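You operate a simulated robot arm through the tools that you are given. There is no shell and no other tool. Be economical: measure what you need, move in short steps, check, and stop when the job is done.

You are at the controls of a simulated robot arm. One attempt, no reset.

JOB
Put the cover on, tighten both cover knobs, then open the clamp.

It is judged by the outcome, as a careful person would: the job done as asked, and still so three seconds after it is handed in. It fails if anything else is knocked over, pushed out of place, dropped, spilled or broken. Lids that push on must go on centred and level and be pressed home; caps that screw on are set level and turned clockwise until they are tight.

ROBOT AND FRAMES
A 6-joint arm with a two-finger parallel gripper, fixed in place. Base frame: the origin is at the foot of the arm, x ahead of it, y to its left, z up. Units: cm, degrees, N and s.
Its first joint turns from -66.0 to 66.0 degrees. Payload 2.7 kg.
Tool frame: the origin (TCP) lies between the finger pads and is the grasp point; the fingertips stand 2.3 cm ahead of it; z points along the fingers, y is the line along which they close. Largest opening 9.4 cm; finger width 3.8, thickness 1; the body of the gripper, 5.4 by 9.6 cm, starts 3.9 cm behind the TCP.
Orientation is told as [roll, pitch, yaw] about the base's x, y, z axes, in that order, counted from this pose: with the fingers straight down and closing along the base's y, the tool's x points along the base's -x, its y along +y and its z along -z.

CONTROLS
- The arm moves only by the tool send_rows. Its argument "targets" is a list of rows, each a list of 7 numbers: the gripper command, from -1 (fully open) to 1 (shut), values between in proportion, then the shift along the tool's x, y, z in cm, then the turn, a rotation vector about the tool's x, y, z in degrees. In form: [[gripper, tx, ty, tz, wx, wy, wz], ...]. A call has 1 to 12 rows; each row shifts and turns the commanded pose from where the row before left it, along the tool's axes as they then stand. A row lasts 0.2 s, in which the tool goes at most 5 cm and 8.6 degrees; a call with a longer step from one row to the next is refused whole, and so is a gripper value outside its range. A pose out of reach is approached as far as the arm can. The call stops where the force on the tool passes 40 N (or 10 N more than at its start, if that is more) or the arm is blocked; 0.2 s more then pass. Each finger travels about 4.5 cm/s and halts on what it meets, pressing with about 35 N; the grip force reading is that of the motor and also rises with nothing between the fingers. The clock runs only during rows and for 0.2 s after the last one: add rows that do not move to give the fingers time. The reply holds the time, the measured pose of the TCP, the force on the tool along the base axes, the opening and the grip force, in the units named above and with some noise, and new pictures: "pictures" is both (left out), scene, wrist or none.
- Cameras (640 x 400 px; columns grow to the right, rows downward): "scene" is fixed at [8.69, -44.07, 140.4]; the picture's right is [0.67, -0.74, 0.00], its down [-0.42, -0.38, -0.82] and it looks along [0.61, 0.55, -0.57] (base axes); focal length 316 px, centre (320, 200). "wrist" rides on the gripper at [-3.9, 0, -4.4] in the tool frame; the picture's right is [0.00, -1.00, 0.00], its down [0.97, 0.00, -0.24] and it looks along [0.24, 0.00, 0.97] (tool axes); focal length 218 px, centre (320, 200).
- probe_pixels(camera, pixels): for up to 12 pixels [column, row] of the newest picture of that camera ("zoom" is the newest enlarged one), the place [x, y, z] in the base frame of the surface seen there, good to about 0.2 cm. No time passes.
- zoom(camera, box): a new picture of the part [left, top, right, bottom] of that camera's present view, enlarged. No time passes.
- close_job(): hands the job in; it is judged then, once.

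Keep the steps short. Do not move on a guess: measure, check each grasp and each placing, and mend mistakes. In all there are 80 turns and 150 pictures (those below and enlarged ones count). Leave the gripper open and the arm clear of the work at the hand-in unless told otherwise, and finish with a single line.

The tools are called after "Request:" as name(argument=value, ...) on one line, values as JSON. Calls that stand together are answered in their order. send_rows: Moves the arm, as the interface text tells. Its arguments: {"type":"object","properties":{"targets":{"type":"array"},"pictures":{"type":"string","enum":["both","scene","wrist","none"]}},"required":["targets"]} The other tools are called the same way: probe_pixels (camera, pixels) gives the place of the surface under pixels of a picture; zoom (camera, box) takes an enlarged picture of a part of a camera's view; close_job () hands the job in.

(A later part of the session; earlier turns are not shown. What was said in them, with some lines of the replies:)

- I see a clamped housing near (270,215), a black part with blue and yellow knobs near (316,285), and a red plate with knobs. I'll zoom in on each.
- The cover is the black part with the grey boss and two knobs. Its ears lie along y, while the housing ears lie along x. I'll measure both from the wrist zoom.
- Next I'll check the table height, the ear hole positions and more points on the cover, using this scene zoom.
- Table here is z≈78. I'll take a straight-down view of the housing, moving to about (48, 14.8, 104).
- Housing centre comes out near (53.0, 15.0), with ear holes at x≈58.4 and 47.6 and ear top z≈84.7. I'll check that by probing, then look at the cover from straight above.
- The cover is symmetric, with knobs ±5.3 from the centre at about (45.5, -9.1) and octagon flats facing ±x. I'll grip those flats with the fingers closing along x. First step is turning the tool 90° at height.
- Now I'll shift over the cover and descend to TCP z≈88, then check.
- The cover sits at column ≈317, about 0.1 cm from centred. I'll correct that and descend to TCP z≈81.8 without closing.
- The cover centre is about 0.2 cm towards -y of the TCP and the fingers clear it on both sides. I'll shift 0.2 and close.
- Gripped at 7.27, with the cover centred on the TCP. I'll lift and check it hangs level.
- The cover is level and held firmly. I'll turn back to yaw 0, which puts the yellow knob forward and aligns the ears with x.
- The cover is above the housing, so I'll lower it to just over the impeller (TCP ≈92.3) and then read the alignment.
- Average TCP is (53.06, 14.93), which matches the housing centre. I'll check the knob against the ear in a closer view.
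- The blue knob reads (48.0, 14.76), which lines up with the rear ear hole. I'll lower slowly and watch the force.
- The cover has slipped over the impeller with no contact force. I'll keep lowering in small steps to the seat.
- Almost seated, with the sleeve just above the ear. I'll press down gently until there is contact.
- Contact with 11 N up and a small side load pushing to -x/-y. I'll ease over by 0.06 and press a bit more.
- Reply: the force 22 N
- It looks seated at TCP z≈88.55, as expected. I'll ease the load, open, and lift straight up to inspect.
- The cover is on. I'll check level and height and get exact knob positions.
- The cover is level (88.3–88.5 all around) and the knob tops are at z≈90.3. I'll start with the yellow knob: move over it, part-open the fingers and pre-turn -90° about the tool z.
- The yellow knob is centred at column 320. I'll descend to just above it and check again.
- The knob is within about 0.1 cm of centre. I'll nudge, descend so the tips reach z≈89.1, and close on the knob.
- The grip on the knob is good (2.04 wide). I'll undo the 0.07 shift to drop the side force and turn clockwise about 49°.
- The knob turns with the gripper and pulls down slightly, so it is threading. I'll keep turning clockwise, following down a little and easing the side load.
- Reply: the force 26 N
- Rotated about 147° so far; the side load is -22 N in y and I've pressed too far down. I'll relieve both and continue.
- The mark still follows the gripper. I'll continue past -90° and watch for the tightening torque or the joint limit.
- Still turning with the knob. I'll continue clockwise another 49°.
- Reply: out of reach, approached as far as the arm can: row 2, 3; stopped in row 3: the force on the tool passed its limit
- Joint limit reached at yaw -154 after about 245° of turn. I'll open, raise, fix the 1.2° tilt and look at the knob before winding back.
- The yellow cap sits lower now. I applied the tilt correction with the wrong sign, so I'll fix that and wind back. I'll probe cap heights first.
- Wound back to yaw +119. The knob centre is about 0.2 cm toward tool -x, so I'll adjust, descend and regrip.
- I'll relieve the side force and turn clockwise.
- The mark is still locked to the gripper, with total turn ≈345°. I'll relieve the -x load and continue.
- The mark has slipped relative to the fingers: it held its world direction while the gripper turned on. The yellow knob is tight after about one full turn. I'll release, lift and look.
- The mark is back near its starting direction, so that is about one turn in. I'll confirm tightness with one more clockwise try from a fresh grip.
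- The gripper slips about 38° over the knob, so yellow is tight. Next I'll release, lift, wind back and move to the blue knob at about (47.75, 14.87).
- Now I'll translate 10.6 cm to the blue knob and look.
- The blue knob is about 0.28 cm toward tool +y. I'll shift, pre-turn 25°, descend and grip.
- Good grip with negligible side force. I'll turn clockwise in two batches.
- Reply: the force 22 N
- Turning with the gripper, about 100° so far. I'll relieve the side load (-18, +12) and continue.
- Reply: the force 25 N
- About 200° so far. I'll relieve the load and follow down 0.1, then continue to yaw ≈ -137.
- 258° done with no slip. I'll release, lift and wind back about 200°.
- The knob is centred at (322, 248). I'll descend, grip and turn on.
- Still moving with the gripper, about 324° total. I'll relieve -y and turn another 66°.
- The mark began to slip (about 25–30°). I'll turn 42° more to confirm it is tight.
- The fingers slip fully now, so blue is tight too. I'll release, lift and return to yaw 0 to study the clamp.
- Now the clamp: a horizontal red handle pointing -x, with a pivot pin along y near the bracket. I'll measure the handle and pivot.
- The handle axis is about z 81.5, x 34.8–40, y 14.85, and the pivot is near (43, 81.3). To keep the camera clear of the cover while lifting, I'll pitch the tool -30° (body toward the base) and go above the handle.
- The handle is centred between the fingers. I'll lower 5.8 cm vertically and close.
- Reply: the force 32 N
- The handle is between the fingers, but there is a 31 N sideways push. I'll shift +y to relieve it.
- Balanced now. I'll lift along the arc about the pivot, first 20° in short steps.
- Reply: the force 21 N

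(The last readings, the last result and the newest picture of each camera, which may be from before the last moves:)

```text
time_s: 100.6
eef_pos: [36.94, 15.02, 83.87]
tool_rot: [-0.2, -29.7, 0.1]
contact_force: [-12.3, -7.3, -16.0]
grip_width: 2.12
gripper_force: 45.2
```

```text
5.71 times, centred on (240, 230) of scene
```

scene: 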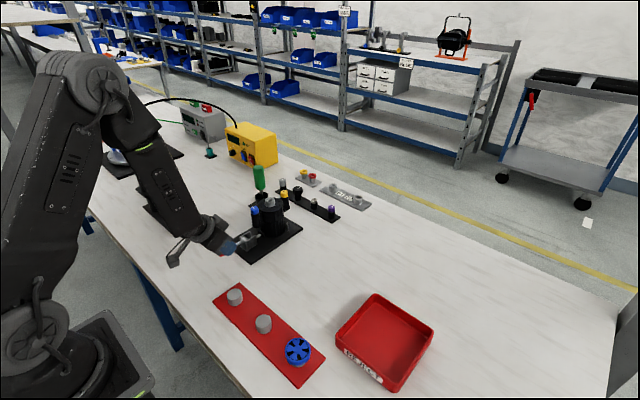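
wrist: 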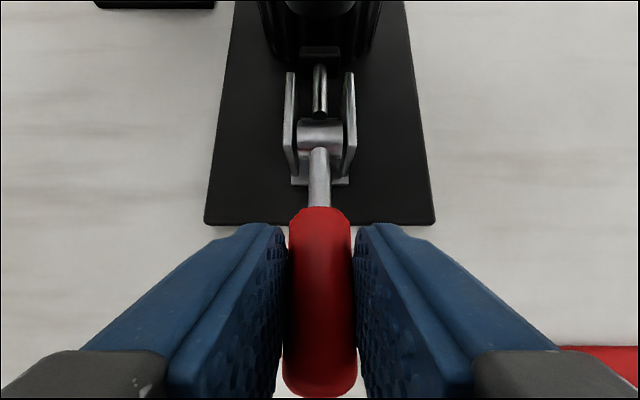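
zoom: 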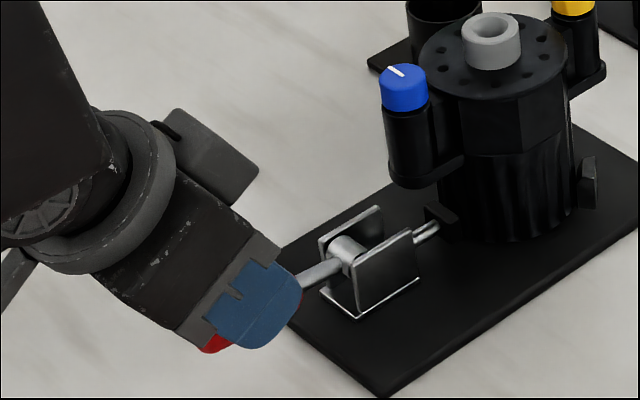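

The handle is starting to rise (the rod's slope changed), with moderate force. I'll continue the arc to about 40°.

Request:
send_rows(targets=[[1, -0.38, 0, -0.3, 0, 0, 0], [1, -0.39, 0, -0.27, 0, 0, 0], [1, -0.4, 0, -0.24, 0, 0, 0], [1, -0.42, 0, -0.21, 0, 0, 0], [1, 0, 0, 0, 0, 0, 0]])

Request:
zoom(camera="scene", box=[190, 195, 290, 265])

```text
time_s: 101.8
eef_pos: [37.64, 14.92, 85.51]
tool_rot: [-0.1, -29.4, 0.2]
contact_force: [-19.5, -4.5, -12.5]
grip_width: 2.08
gripper_force: 45.3
```

scene: 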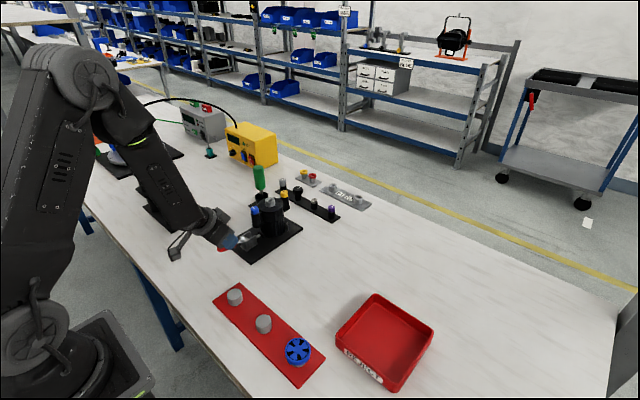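
wrist: 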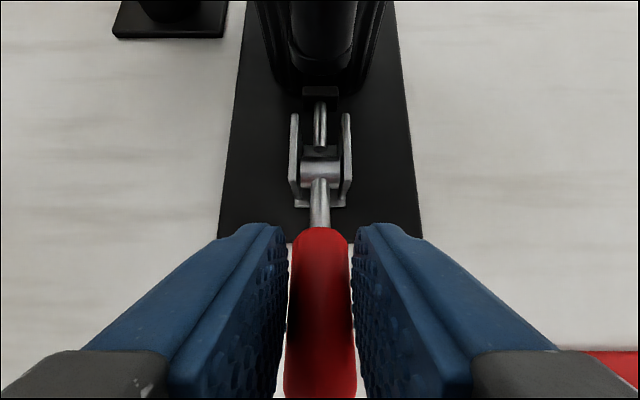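

```text
5.71 times, centred on (240, 230) of scene
```

zoom: 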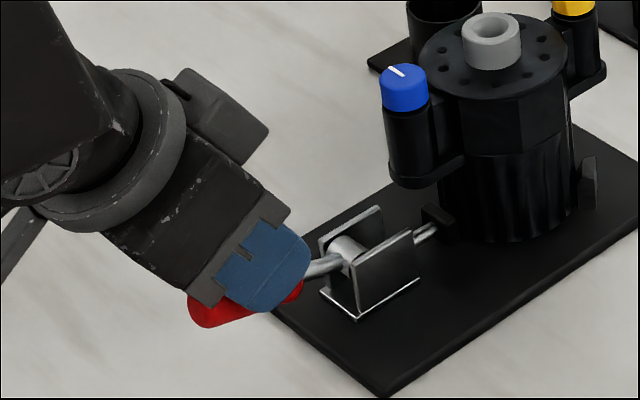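

The handle is rising but there is a pull of -19 N in x. I'll probe the handle's actual line.

Request:
probe_pixels(camera="wrist", pixels=[[319, 185], [319, 205], [319, 222], [319, 235], [319, 280], [319, 330], [319, 380], [319, 165]])

Request:
probe_pixels(camera="zoom", pixels=[[200, 312], [225, 312], [290, 295], [325, 266], [343, 245], [428, 232]])

```text
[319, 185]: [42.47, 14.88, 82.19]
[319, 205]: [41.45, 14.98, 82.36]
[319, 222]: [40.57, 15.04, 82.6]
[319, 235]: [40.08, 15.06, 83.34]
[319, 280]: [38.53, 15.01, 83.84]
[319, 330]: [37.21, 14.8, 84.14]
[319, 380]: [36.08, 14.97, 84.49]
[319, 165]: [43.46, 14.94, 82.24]
```

```text
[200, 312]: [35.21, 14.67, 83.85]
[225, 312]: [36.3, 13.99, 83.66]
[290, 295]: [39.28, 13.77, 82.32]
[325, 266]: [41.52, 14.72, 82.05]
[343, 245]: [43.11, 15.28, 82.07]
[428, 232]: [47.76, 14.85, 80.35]
```

The handle is up only about 16°, so the fingers slid up along it. I'll hold still for a second to see whether the force relaxes.

Request:
send_rows(targets=[[1, 0, 0, 0, 0, 0, 0], [1, 0, 0, 0, 0, 0, 0], [1, 0, 0, 0, 0, 0, 0], [1, 0, 0, 0, 0, 0, 0], [1, 0, 0, 0, 0, 0, 0], [1, 0, 0, 0, 0, 0, 0]], pictures="wrist")

Request:
probe_pixels(camera="wrist", pixels=[[319, 222], [319, 240], [319, 280], [319, 330], [319, 380]])

```text
time_s: 103.2
eef_pos: [37.86, 15.13, 85.68]
tool_rot: [-0.2, -29.5, 0.2]
contact_force: [-21.5, -3.9, -9.1]
grip_width: 2.06
gripper_force: 45.5
```

wrist: 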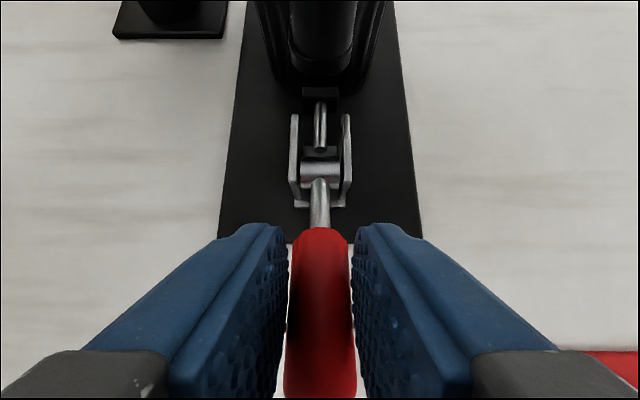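

```text
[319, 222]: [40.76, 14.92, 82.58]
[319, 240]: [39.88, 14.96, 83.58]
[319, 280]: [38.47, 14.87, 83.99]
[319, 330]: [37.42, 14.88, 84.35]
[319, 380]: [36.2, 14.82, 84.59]
```

The force is mostly along the handle's axis, so my path was pulling the wrong way. I'll open the fingers and see whether the handle stays put.

Request:
send_rows(targets=[[0.3, 0, 0, 0, 0, 0, 0], [0.1, 0, 0, 0, 0, 0, 0], [0.1, 0, 0, 0, 0, 0, 0], [0.1, 0, 0, 0, 0, 0, 0]], pictures="wrist")

Request:
probe_pixels(camera="wrist", pixels=[[319, 215], [319, 225], [319, 240], [319, 260], [319, 280], [319, 300], [319, 330], [319, 350]])

```text
time_s: 104.2
eef_pos: [38.27, 15.18, 85.8]
tool_rot: [-0.1, -30.1, 0.1]
contact_force: [0.5, 0.0, -0.6]
grip_width: 4.23
gripper_force: 0.0
```

wrist: 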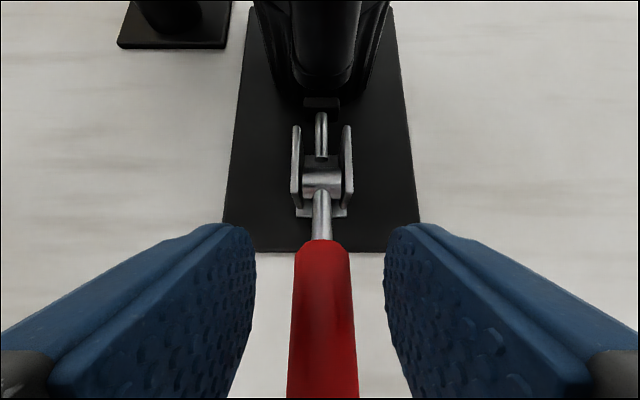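

```text
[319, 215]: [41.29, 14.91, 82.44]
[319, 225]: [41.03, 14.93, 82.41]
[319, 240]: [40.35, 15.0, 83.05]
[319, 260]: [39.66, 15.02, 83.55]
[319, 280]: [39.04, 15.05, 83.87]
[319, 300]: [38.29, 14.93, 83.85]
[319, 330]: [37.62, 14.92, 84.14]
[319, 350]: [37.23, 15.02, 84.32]
```

The handle holds where I leave it (about 17°). For a better grip I'll pitch the tool to -65° so it lies nearer the handle's line, then lower onto it with the fingers open.

Request:
send_rows(targets=[[0.1, 0, 0, 0, 0, -7, 0], [0.1, 0, 0, 0, 0, -7, 0], [0.1, 0, 0, 0, 0, -7, 0], [0.1, 0, 0, 0, 0, -7, 0], [0.1, 0, 0, 0, 0, -7, 0], [0.1, 0, 0, 0, 0, 0, 0]])

Request:
zoom(camera="scene", box=[190, 195, 290, 265])

```text
time_s: 105.6
eef_pos: [41.98, 18.95, 91.7]
tool_rot: [-2.6, -64.9, 2.1]
contact_force: [0.3, 0.3, 0.4]
grip_width: 4.24
gripper_force: 0.1
out of reach, approached as far as the arm can: row 2, 3, 4, 5
```

scene: 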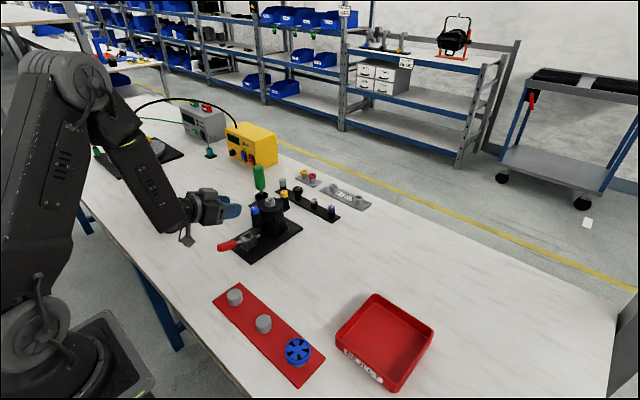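
wrist: 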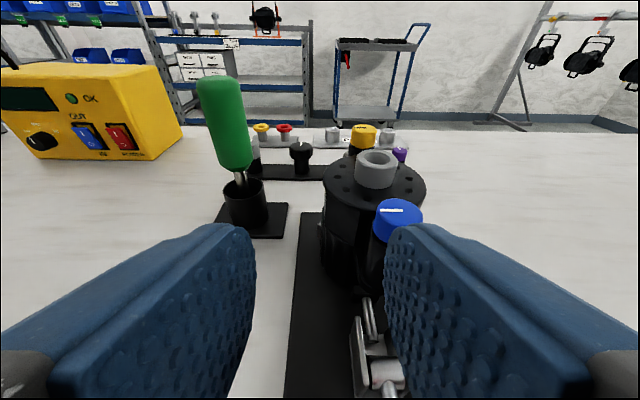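

```text
5.71 times, centred on (240, 230) of scene
```

zoom: 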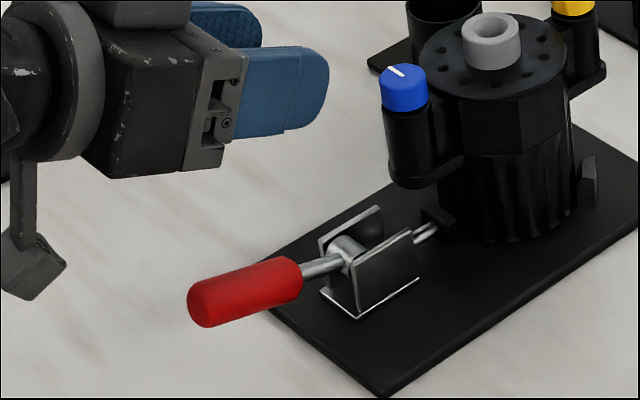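

That pitch is out of reach this close to the base, and the arm drifted up and away without touching anything. I'll raise the commanded pose and go back to pitch -30.

Request:
send_rows(targets=[[0.1, -3.63, 0, -1.69, 0, 0, 0], [0.1, 0, 0, 0, 0, 7, 0], [0.1, 0, 0, 0, 0, 7, 0], [0.1, 0, 0, 0, 0, 7, 0], [0.1, 0, 0, 0, 0, 7, 0], [0.1, 0, 0, 0, 0, 7, 0], [0.1, 0, 0, 0, 0, 0, 0]])

```text
time_s: 107.2
eef_pos: [42.02, 18.93, 95.73]
tool_rot: [0.0, -30.3, 0.1]
contact_force: [0.5, 0.6, 0.6]
grip_width: 4.23
gripper_force: 0.1
```

scene: 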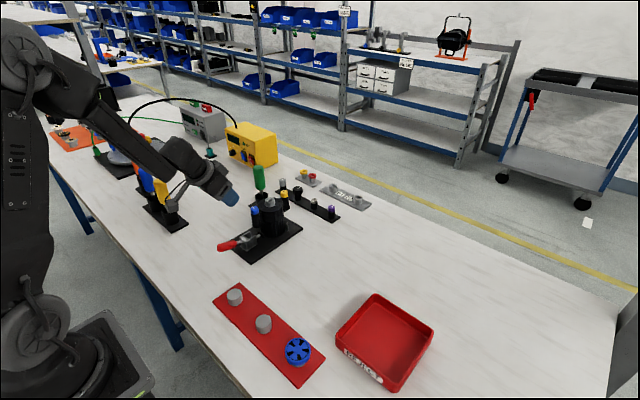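
wrist: 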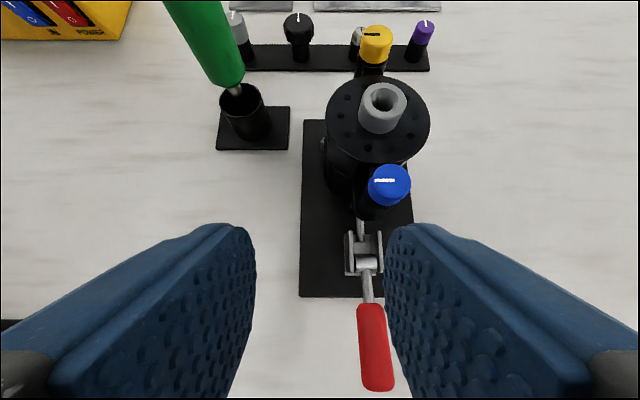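

The commanded pose is synced. I'll go back over the handle at pitch -30 and check.

Request:
send_rows(targets=[[0.1, 2.22, -1.33, 0.91, 0, 0, 0], [0.1, 2.22, -1.33, 0.91, 0, 0, 0], [0.1, 2.22, -1.33, 0.92, 0, 0, 0], [0.1, 0, 0, 0, 0, 0, 0]], pictures="wrist")

Request:
probe_pixels(camera="wrist", pixels=[[319, 195], [319, 215], [319, 230], [319, 250], [319, 270], [319, 290], [312, 250], [326, 250]])

```text
time_s: 108.2
eef_pos: [37.63, 14.92, 89.73]
tool_rot: [-0.1, -30.1, 0.1]
contact_force: [0.6, 0.4, 0.0]
grip_width: 4.19
gripper_force: 0.0
```

wrist: 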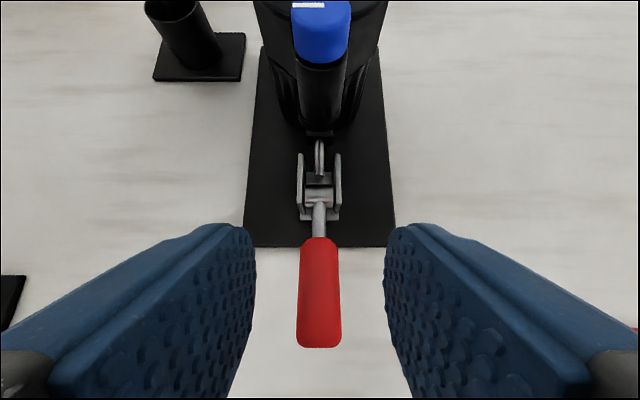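

```text
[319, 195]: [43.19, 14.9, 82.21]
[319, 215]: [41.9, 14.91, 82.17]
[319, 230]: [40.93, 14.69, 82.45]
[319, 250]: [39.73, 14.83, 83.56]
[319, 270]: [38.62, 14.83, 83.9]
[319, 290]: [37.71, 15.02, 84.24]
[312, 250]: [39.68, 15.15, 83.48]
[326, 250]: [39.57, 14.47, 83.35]
```

Handle slope is 18.6° with its axis at (37.6, 83.3). I'll lower onto it with the handle at the TCP and grip.

Request:
send_rows(targets=[[0.1, 1.2, -0.02, 2.08, 0, 0, 0], [0.1, 1.2, 0, 2.08, 0, 0, 0], [0.1, 0.8, 0, 1.38, 0, 0, 0], [0.1, 0, 0, 0, 0, 0, 0], [0.5, 0, 0, 0, 0, 0, 0], [0.8, 0, 0, 0, 0, 0, 0], [1, 0, 0, 0, 0, 0, 0], [1, 0, 0, 0, 0, 0, 0]], pictures="wrist")

```text
time_s: 110.0
eef_pos: [37.46, 15.02, 83.36]
tool_rot: [-0.1, -30.2, 0.0]
contact_force: [2.0, -17.3, -1.0]
grip_width: 2.13
gripper_force: 44.7
```

wrist: 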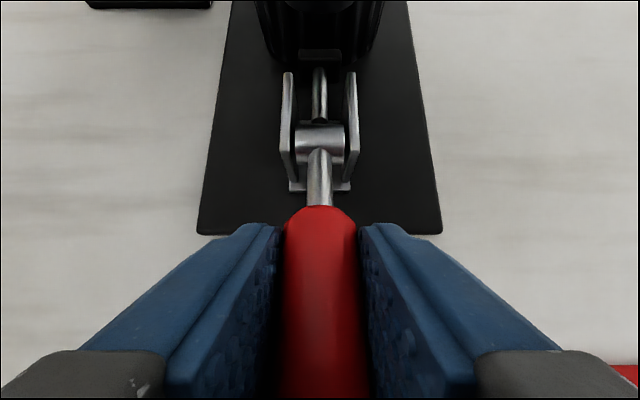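

Gripped deep. I'll ease y by -0.15, then rotate tool and handle together about the pivot in 6° steps.

Request:
send_rows(targets=[[1, 0, -0.15, 0, 0, 0, 0], [1, -0.468, 0, -0.371, 0, 6, 0], [1, -0.468, 0, -0.371, 0, 6, 0], [1, -0.468, 0, -0.371, 0, 6, 0], [1, 0, 0, 0, 0, 0, 0]])

Request:
zoom(camera="scene", box=[190, 195, 290, 265])

```text
time_s: 111.2
eef_pos: [38.16, 15.03, 84.67]
tool_rot: [-0.2, -17.3, 0.4]
contact_force: [-25.3, 19.5, -0.9]
grip_width: 2.13
gripper_force: 45.1
out of reach, approached as far as the arm can: row 4
```

scene: 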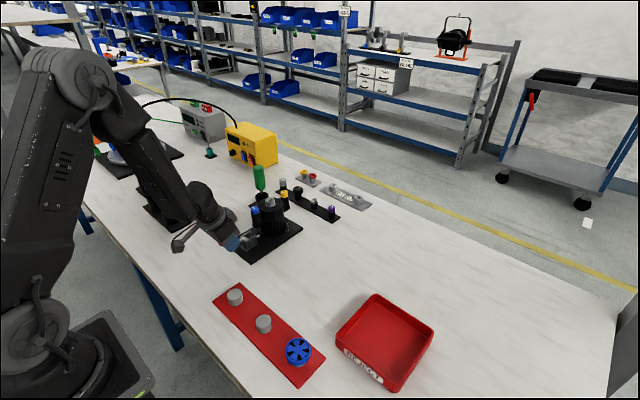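
wrist: 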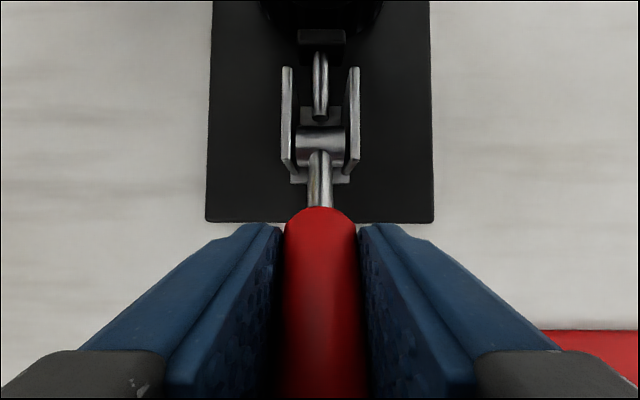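

```text
5.71 times, centred on (240, 230) of scene
```

zoom: 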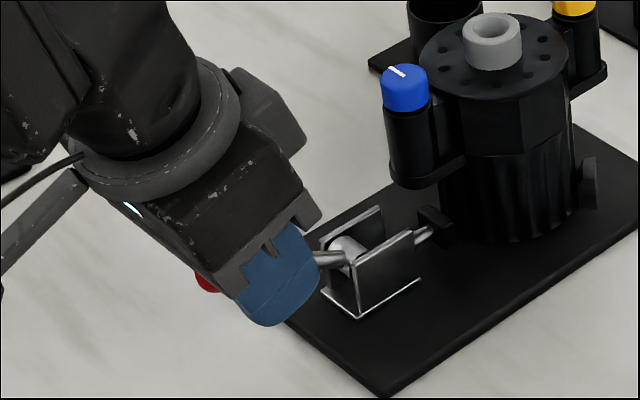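

The handle is moving with the gripper. I'll check the real handle angle and pivot before going on.

Request:
probe_pixels(camera="wrist", pixels=[[319, 165], [319, 185], [319, 200], [319, 225], [319, 260], [319, 300], [319, 350], [319, 390], [319, 142]])

Request:
send_rows(targets=[[1, 0.1, 0.15, 0.05, 0, 0, 0], [1, 0, 0, 0, 0, 0, 0]], pictures="none")

```text
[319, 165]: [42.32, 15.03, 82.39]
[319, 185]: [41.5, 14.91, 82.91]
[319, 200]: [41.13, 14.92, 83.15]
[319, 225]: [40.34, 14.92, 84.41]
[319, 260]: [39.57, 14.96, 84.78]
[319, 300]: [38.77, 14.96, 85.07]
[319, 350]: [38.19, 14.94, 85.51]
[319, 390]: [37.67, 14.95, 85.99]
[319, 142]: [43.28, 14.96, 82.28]
```

```text
time_s: 111.8
eef_pos: [38.09, 14.98, 84.52]
tool_rot: [-0.1, -17.4, 0.2]
contact_force: [-26.4, 15.0, 2.0]
grip_width: 2.12
gripper_force: 45.2
```

The handle is now at about 31°, following the gripper 1:1. I'll continue in smaller steps with a slight outward bias.

Request:
send_rows(targets=[[1, -0.2, 0.05, -0.3, 0, 3, 0], [1, -0.22, 0, -0.28, 0, 3, 0], [1, -0.24, 0, -0.26, 0, 3, 0], [1, 0, 0, 0, 0, 0, 0]], pictures="wrist")

Request:
probe_pixels(camera="wrist", pixels=[[319, 190], [319, 230], [319, 260], [319, 300], [319, 350], [319, 390]])

```text
time_s: 112.8
eef_pos: [39.18, 14.95, 85.14]
tool_rot: [-0.8, -16.4, 0.4]
contact_force: [-22.9, 30.3, -3.7]
grip_width: 2.14
gripper_force: 45.6
out of reach, approached as far as the arm can: row 1, 2, 3
```

wrist: 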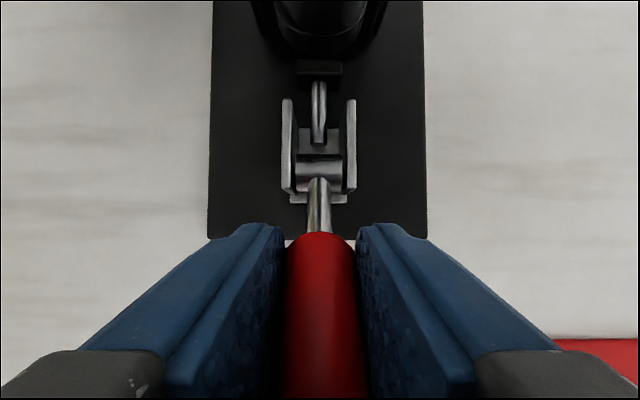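

```text
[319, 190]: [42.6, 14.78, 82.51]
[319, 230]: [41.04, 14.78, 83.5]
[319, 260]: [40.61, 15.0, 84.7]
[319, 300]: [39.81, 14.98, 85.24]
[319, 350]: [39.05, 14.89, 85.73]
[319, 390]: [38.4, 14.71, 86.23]
```

Raising the pitch further hits a wrist limit here. The handle is at about 35°, so I'll relieve the y load and continue with pure translation along the arc.

Request:
send_rows(targets=[[1, 0, 0.2, 0, 0, 0, 0], [1, -0.28, 0, -0.3, 0, 0, 0], [1, -0.31, 0, -0.26, 0, 0, 0], [1, -0.34, 0, -0.21, 0, 0, 0], [1, -0.36, 0, -0.17, 0, 0, 0], [1, -0.38, 0, -0.13, 0, 0, 0], [1, 0, 0, 0, 0, 0, 0]], pictures="wrist")

Request:
probe_pixels(camera="wrist", pixels=[[319, 230], [319, 260], [319, 300], [319, 350], [319, 390], [319, 200]])

```text
time_s: 114.4
eef_pos: [40.55, 14.96, 86.51]
tool_rot: [-0.9, -14.1, 0.1]
contact_force: [-23.1, 23.0, 1.3]
grip_width: 2.13
gripper_force: 45.7
```

wrist: 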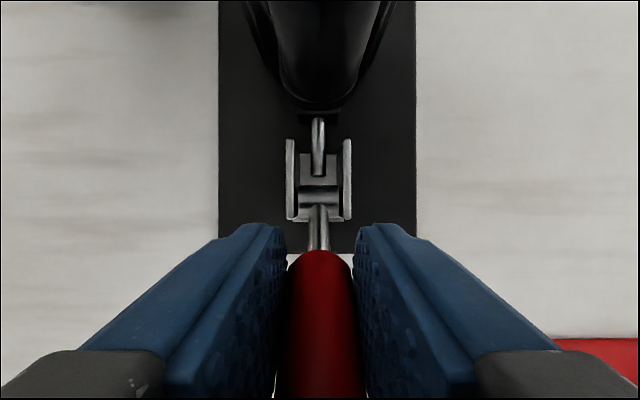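

```text
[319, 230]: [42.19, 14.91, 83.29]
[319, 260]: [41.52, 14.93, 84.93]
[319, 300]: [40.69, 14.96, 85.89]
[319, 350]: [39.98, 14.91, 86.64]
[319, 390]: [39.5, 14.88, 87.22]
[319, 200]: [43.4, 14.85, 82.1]
```

It works: the handle is now at about 49°. Continuing the arc to about 65°, with a little more +y relief.

Request:
send_rows(targets=[[1, 0, 0.2, 0, 0, 0, 0], [1, -0.33, 0, -0.2, 0, 0, 0], [1, -0.35, 0, -0.17, 0, 0, 0], [1, -0.37, 0, -0.13, 0, 0, 0], [1, -0.39, 0, -0.1, 0, 0, 0], [1, 0, 0, 0, 0, 0, 0]])

Request:
probe_pixels(camera="wrist", pixels=[[319, 250], [319, 270], [319, 300], [319, 330], [319, 360], [319, 390]])

Request:
zoom(camera="scene", box=[190, 185, 290, 255])

```text
time_s: 115.8
eef_pos: [41.76, 15.05, 87.64]
tool_rot: [-1.0, -14.0, 0.0]
contact_force: [-19.8, 17.3, -1.8]
grip_width: 2.13
gripper_force: 44.9
```

scene: 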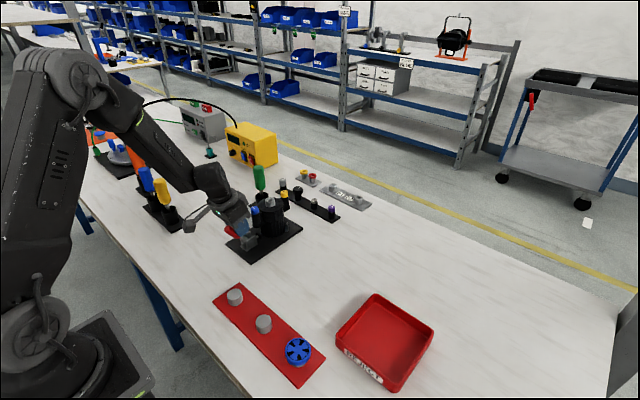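
wrist: 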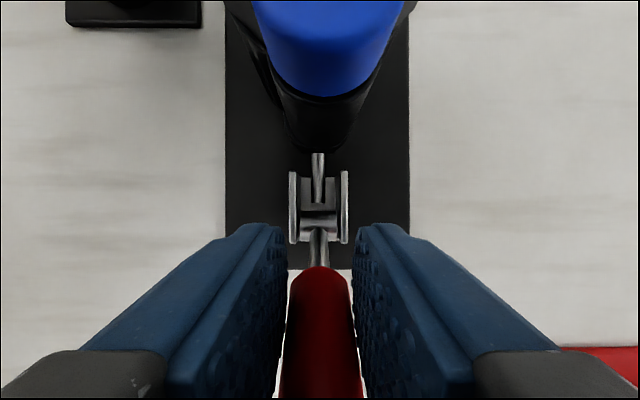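

```text
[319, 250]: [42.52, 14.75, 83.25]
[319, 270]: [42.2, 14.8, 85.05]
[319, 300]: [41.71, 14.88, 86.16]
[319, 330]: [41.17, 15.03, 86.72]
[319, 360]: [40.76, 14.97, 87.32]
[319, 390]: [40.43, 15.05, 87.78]
```

```text
5.71 times, centred on (240, 220) of scene
```

zoom: 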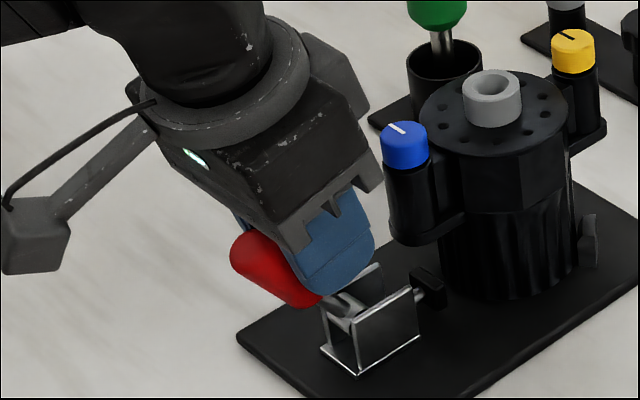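

The handle is at about 57° and the clamp pad has backed off. The fingers are now on its +x side, so I'll open, lift clear, move to the -x side and close, ready to push it upright.

Request:
send_rows(targets=[[0.3, 0, 0, 0, 0, 0, 0], [0.1, 0, 0, 0, 0, 0, 0], [0.1, 0, 0, 0, 0, 0, 0], [0.1, -0.72, 0, -2.91, 0, 0, 0], [0.1, -0.72, 0, -2.91, 0, 0, 0], [0.1, 2.4, 0, -0.6, 0, 0, 0], [0.1, 2.4, 0, -0.6, 0, 0, 0], [0.6, 2.4, 0, -0.6, 0, 0, 0], [1, 0, 0, 0, 0, 0, 0], [1, 0, 0, 0, 0, 0, 0]])

Request:
probe_pixels(camera="wrist", pixels=[[319, 190], [319, 200], [319, 210], [319, 170]])

```text
time_s: 118.0
eef_pos: [34.52, 15.13, 93.62]
tool_rot: [-0.9, -13.9, 0.0]
contact_force: [-0.3, 0.4, 0.1]
grip_width: 0.0
gripper_force: 30.0
```

scene: 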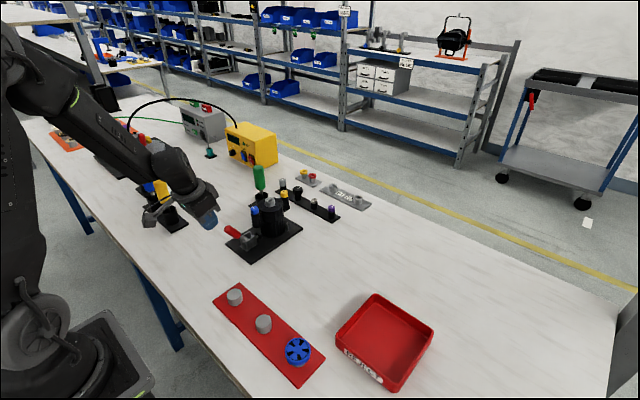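
wrist: 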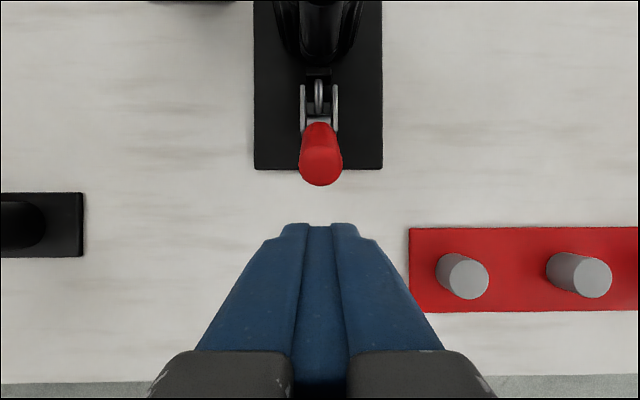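

```text
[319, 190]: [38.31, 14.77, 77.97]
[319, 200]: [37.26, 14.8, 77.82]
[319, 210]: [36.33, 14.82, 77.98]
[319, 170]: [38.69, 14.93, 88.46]
```

The handle holds at about 57° with its tip at (38.7, 88.5). I'll lower the closed fingers on its -x side and push +x in small steps.

Request:
send_rows(targets=[[1, 0.58, -0.15, 2.33, 0, 0, 0], [1, 0.58, 0, 2.33, 0, 0, 0], [1, -0.5, 0, 0.12, 0, 0, 0], [1, -0.5, 0, 0.12, 0, 0, 0], [1, -0.5, 0, 0.12, 0, 0, 0], [1, -0.5, 0, 0.12, 0, 0, 0], [1, -0.5, 0, 0.12, 0, 0, 0], [1, -0.5, 0, 0.12, 0, 0, 0], [1, 0, 0, 0, 0, 0, 0]])

Request:
zoom(camera="scene", box=[190, 185, 290, 255])

```text
time_s: 120.0
eef_pos: [37.54, 14.8, 88.63]
tool_rot: [-0.9, -14.1, 0.0]
contact_force: [0.4, -0.1, 0.5]
grip_width: 0.0
gripper_force: 35.7
```

scene: 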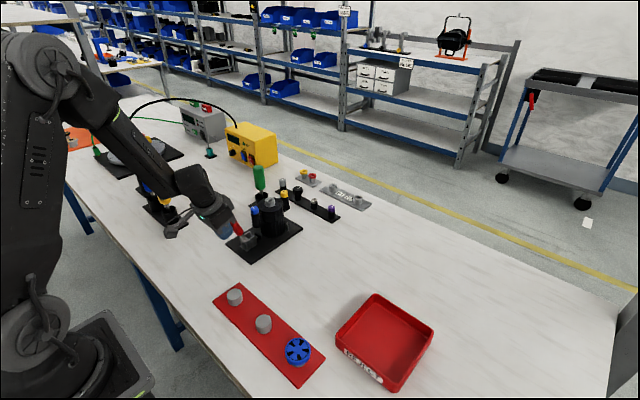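
wrist: 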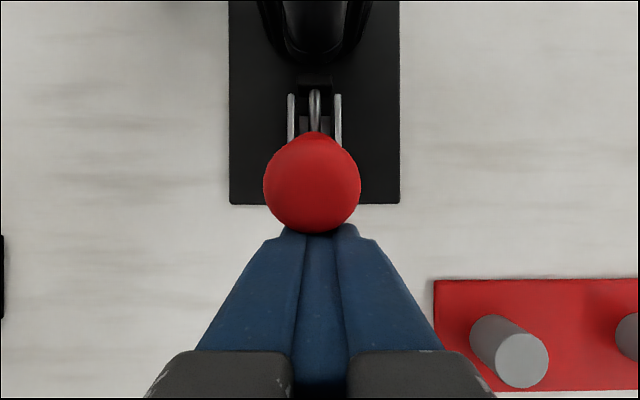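

```text
5.71 times, centred on (240, 220) of scene
```

zoom: 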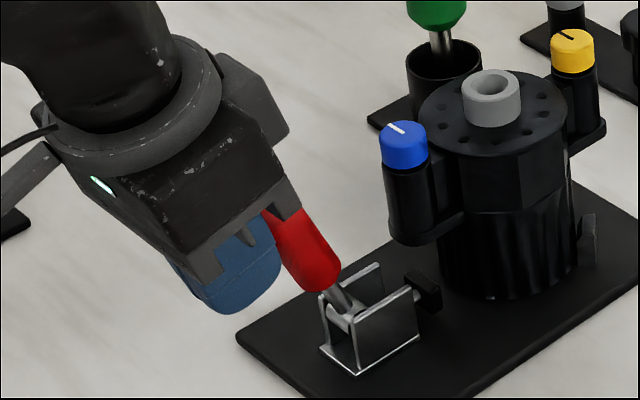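

Pushing easily and the pad is retracting further. I'll push 2.2 cm more toward vertical.

Request:
send_rows(targets=[[1, -0.48, 0, 0.12, 0, 0, 0], [1, -0.48, 0, 0.12, 0, 0, 0], [1, -0.48, 0, 0.12, 0, 0, 0], [1, -0.48, 0, 0.12, 0, 0, 0], [1, -0.24, 0, 0.06, 0, 0, 0], [1, 0, 0, 0, 0, 0, 0]], pictures="scene")

Request:
zoom(camera="scene", box=[190, 185, 290, 255])

```text
time_s: 120.6
eef_pos: [37.76, 14.81, 88.52]
tool_rot: [-1.3, -13.4, 0.1]
contact_force: [-16.6, 2.3, 11.0]
grip_width: 0.0
gripper_force: 34.9
stopped in row 3: the force on the tool passed its limit (the readings are from after the stop); the commanded pose is now the measured one
```

scene: 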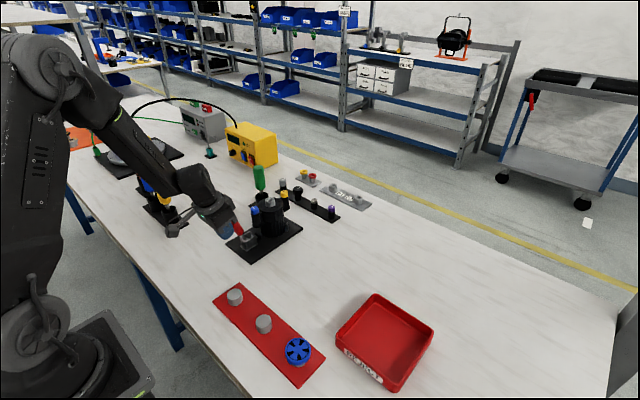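

```text
5.71 times, centred on (240, 220) of scene
```

zoom: 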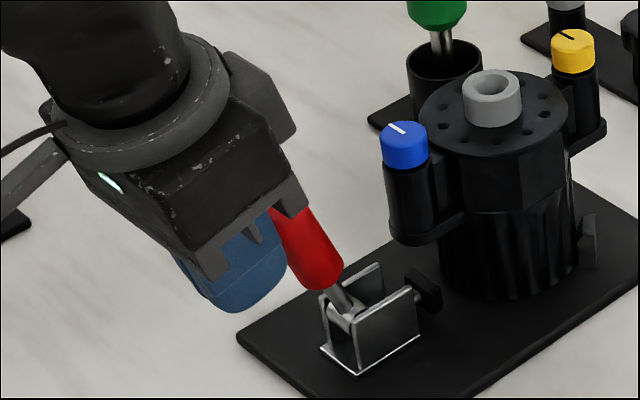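

The push met a firm stop with the handle at about 60°, which looks like the end of its travel. I'll back off and up, and inspect the clamp pad gap.

Request:
send_rows(targets=[[1, 1.0, 0, -0.25, 0, 0, 0], [1, 1.5, 0, -0.4, 0, 0, 0], [1, -0.7, 0, -2.91, 0, 0, 0], [1, -0.7, 0, -2.91, 0, 0, 0], [0, -0.7, 0, -2.91, 0, 0, 0], [0, 0, 0, 0, 0, 0, 0]])

Request:
zoom(camera="wrist", box=[240, 60, 400, 220])

Request:
zoom(camera="scene", box=[222, 200, 294, 250])

Request:
probe_pixels(camera="zoom", pixels=[[150, 150], [165, 190], [180, 215], [130, 120], [330, 230], [360, 215]])

```text
time_s: 122.0
eef_pos: [35.43, 14.81, 97.49]
tool_rot: [-1.2, -13.5, 0.0]
contact_force: [0.4, -0.1, 0.0]
grip_width: 4.71
gripper_force: 0.0
```

scene: 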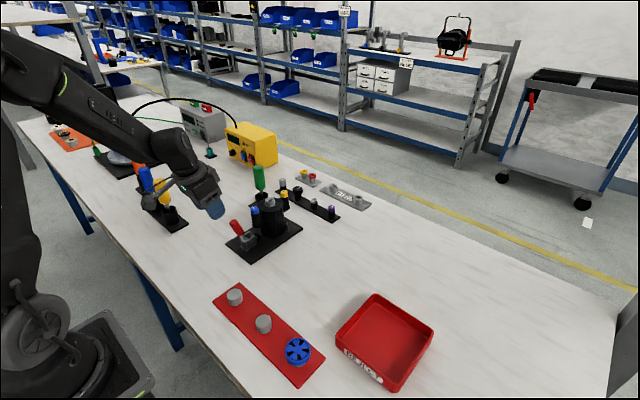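
wrist: 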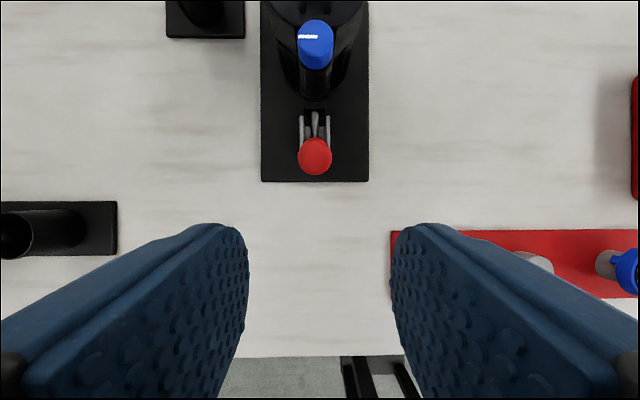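

```text
2.50 times, centred on (320, 140) of wrist
```

zoom: 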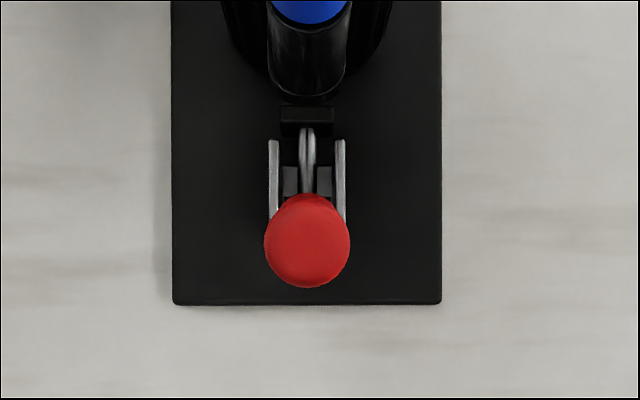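

```text
8.00 times, centred on (258, 225) of scene
```

zoom: 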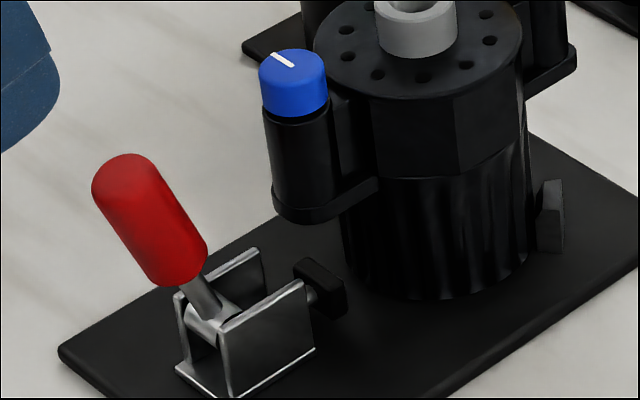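

```text
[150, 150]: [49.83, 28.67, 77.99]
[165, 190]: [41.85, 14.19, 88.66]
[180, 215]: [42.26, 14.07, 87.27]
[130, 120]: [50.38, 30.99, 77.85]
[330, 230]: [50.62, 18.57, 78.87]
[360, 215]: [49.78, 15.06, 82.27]
```

The pad has backed well away from the housing. I'll probe the handle tip and pad to judge the end of travel.

Request:
probe_pixels(camera="wrist", pixels=[[315, 150], [315, 165], [315, 158], [305, 157], [325, 157], [315, 110]])

Request:
probe_pixels(camera="zoom", pixels=[[125, 165], [200, 250], [140, 180], [185, 237], [320, 285], [300, 268], [345, 250], [350, 285]])

```text
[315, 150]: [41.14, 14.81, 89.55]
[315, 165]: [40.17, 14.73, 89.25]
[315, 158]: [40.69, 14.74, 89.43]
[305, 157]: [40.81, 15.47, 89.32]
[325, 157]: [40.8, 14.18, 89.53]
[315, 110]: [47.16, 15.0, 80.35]
```

```text
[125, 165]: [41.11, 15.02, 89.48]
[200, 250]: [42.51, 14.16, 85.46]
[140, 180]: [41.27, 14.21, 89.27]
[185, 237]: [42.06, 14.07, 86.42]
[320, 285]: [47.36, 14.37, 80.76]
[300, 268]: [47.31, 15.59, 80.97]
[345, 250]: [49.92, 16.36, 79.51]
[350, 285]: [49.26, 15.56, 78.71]
```

The handle is at about 73° against its stop, and the pad has drawn back about 2 cm to x≈47.2, clear of the housing at about 49.5. The clamp is open. I'll open the gripper fully, rise clear and take a last look.

Request:
send_rows(targets=[[-1, 0, 0, -3, 0, 0, 0], [-1, 0, 0, -3, 0, 0, 0], [-1, 0, 0, 0, 0, 0, 0], [-1, 0, 0, 0, 0, 0, 0], [-1, 0, 0, 0, 0, 0, 0], [-1, 0, 0, 0, 0, 0, 0]], pictures="scene")

Request:
zoom(camera="scene", box=[215, 165, 315, 255])

Request:
probe_pixels(camera="scene", pixels=[[255, 209], [283, 193], [270, 213], [264, 205], [280, 208], [236, 226]])

```text
time_s: 123.4
eef_pos: [34.07, 15.22, 103.5]
tool_rot: [-1.2, -13.6, 0.0]
contact_force: [-0.7, 0.0, -0.4]
grip_width: 9.39
gripper_force: 0.0
```

scene: 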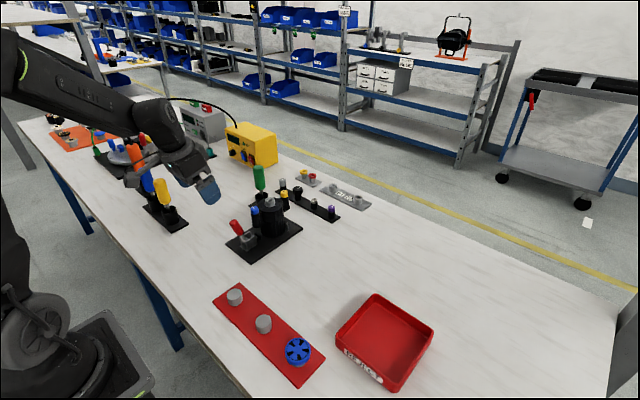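

```text
4.44 times, centred on (265, 210) of scene
```

zoom: 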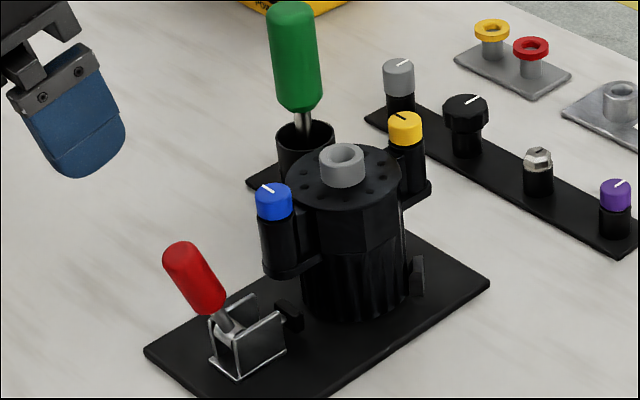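

```text
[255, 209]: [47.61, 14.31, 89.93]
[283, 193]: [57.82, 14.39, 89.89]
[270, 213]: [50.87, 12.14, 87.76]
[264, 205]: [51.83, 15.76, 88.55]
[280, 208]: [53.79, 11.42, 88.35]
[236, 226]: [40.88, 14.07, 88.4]
```

The cover is level, both knobs are down tight, the clamp is open, and nothing else has moved. I'm handing in.

Request:
close_job()

```text
The job is handed in.
```

The cover is seated level, both knobs are tightened until the fingers slipped on them, and the clamp is open; the job is handed in with the gripper open and the arm clear.
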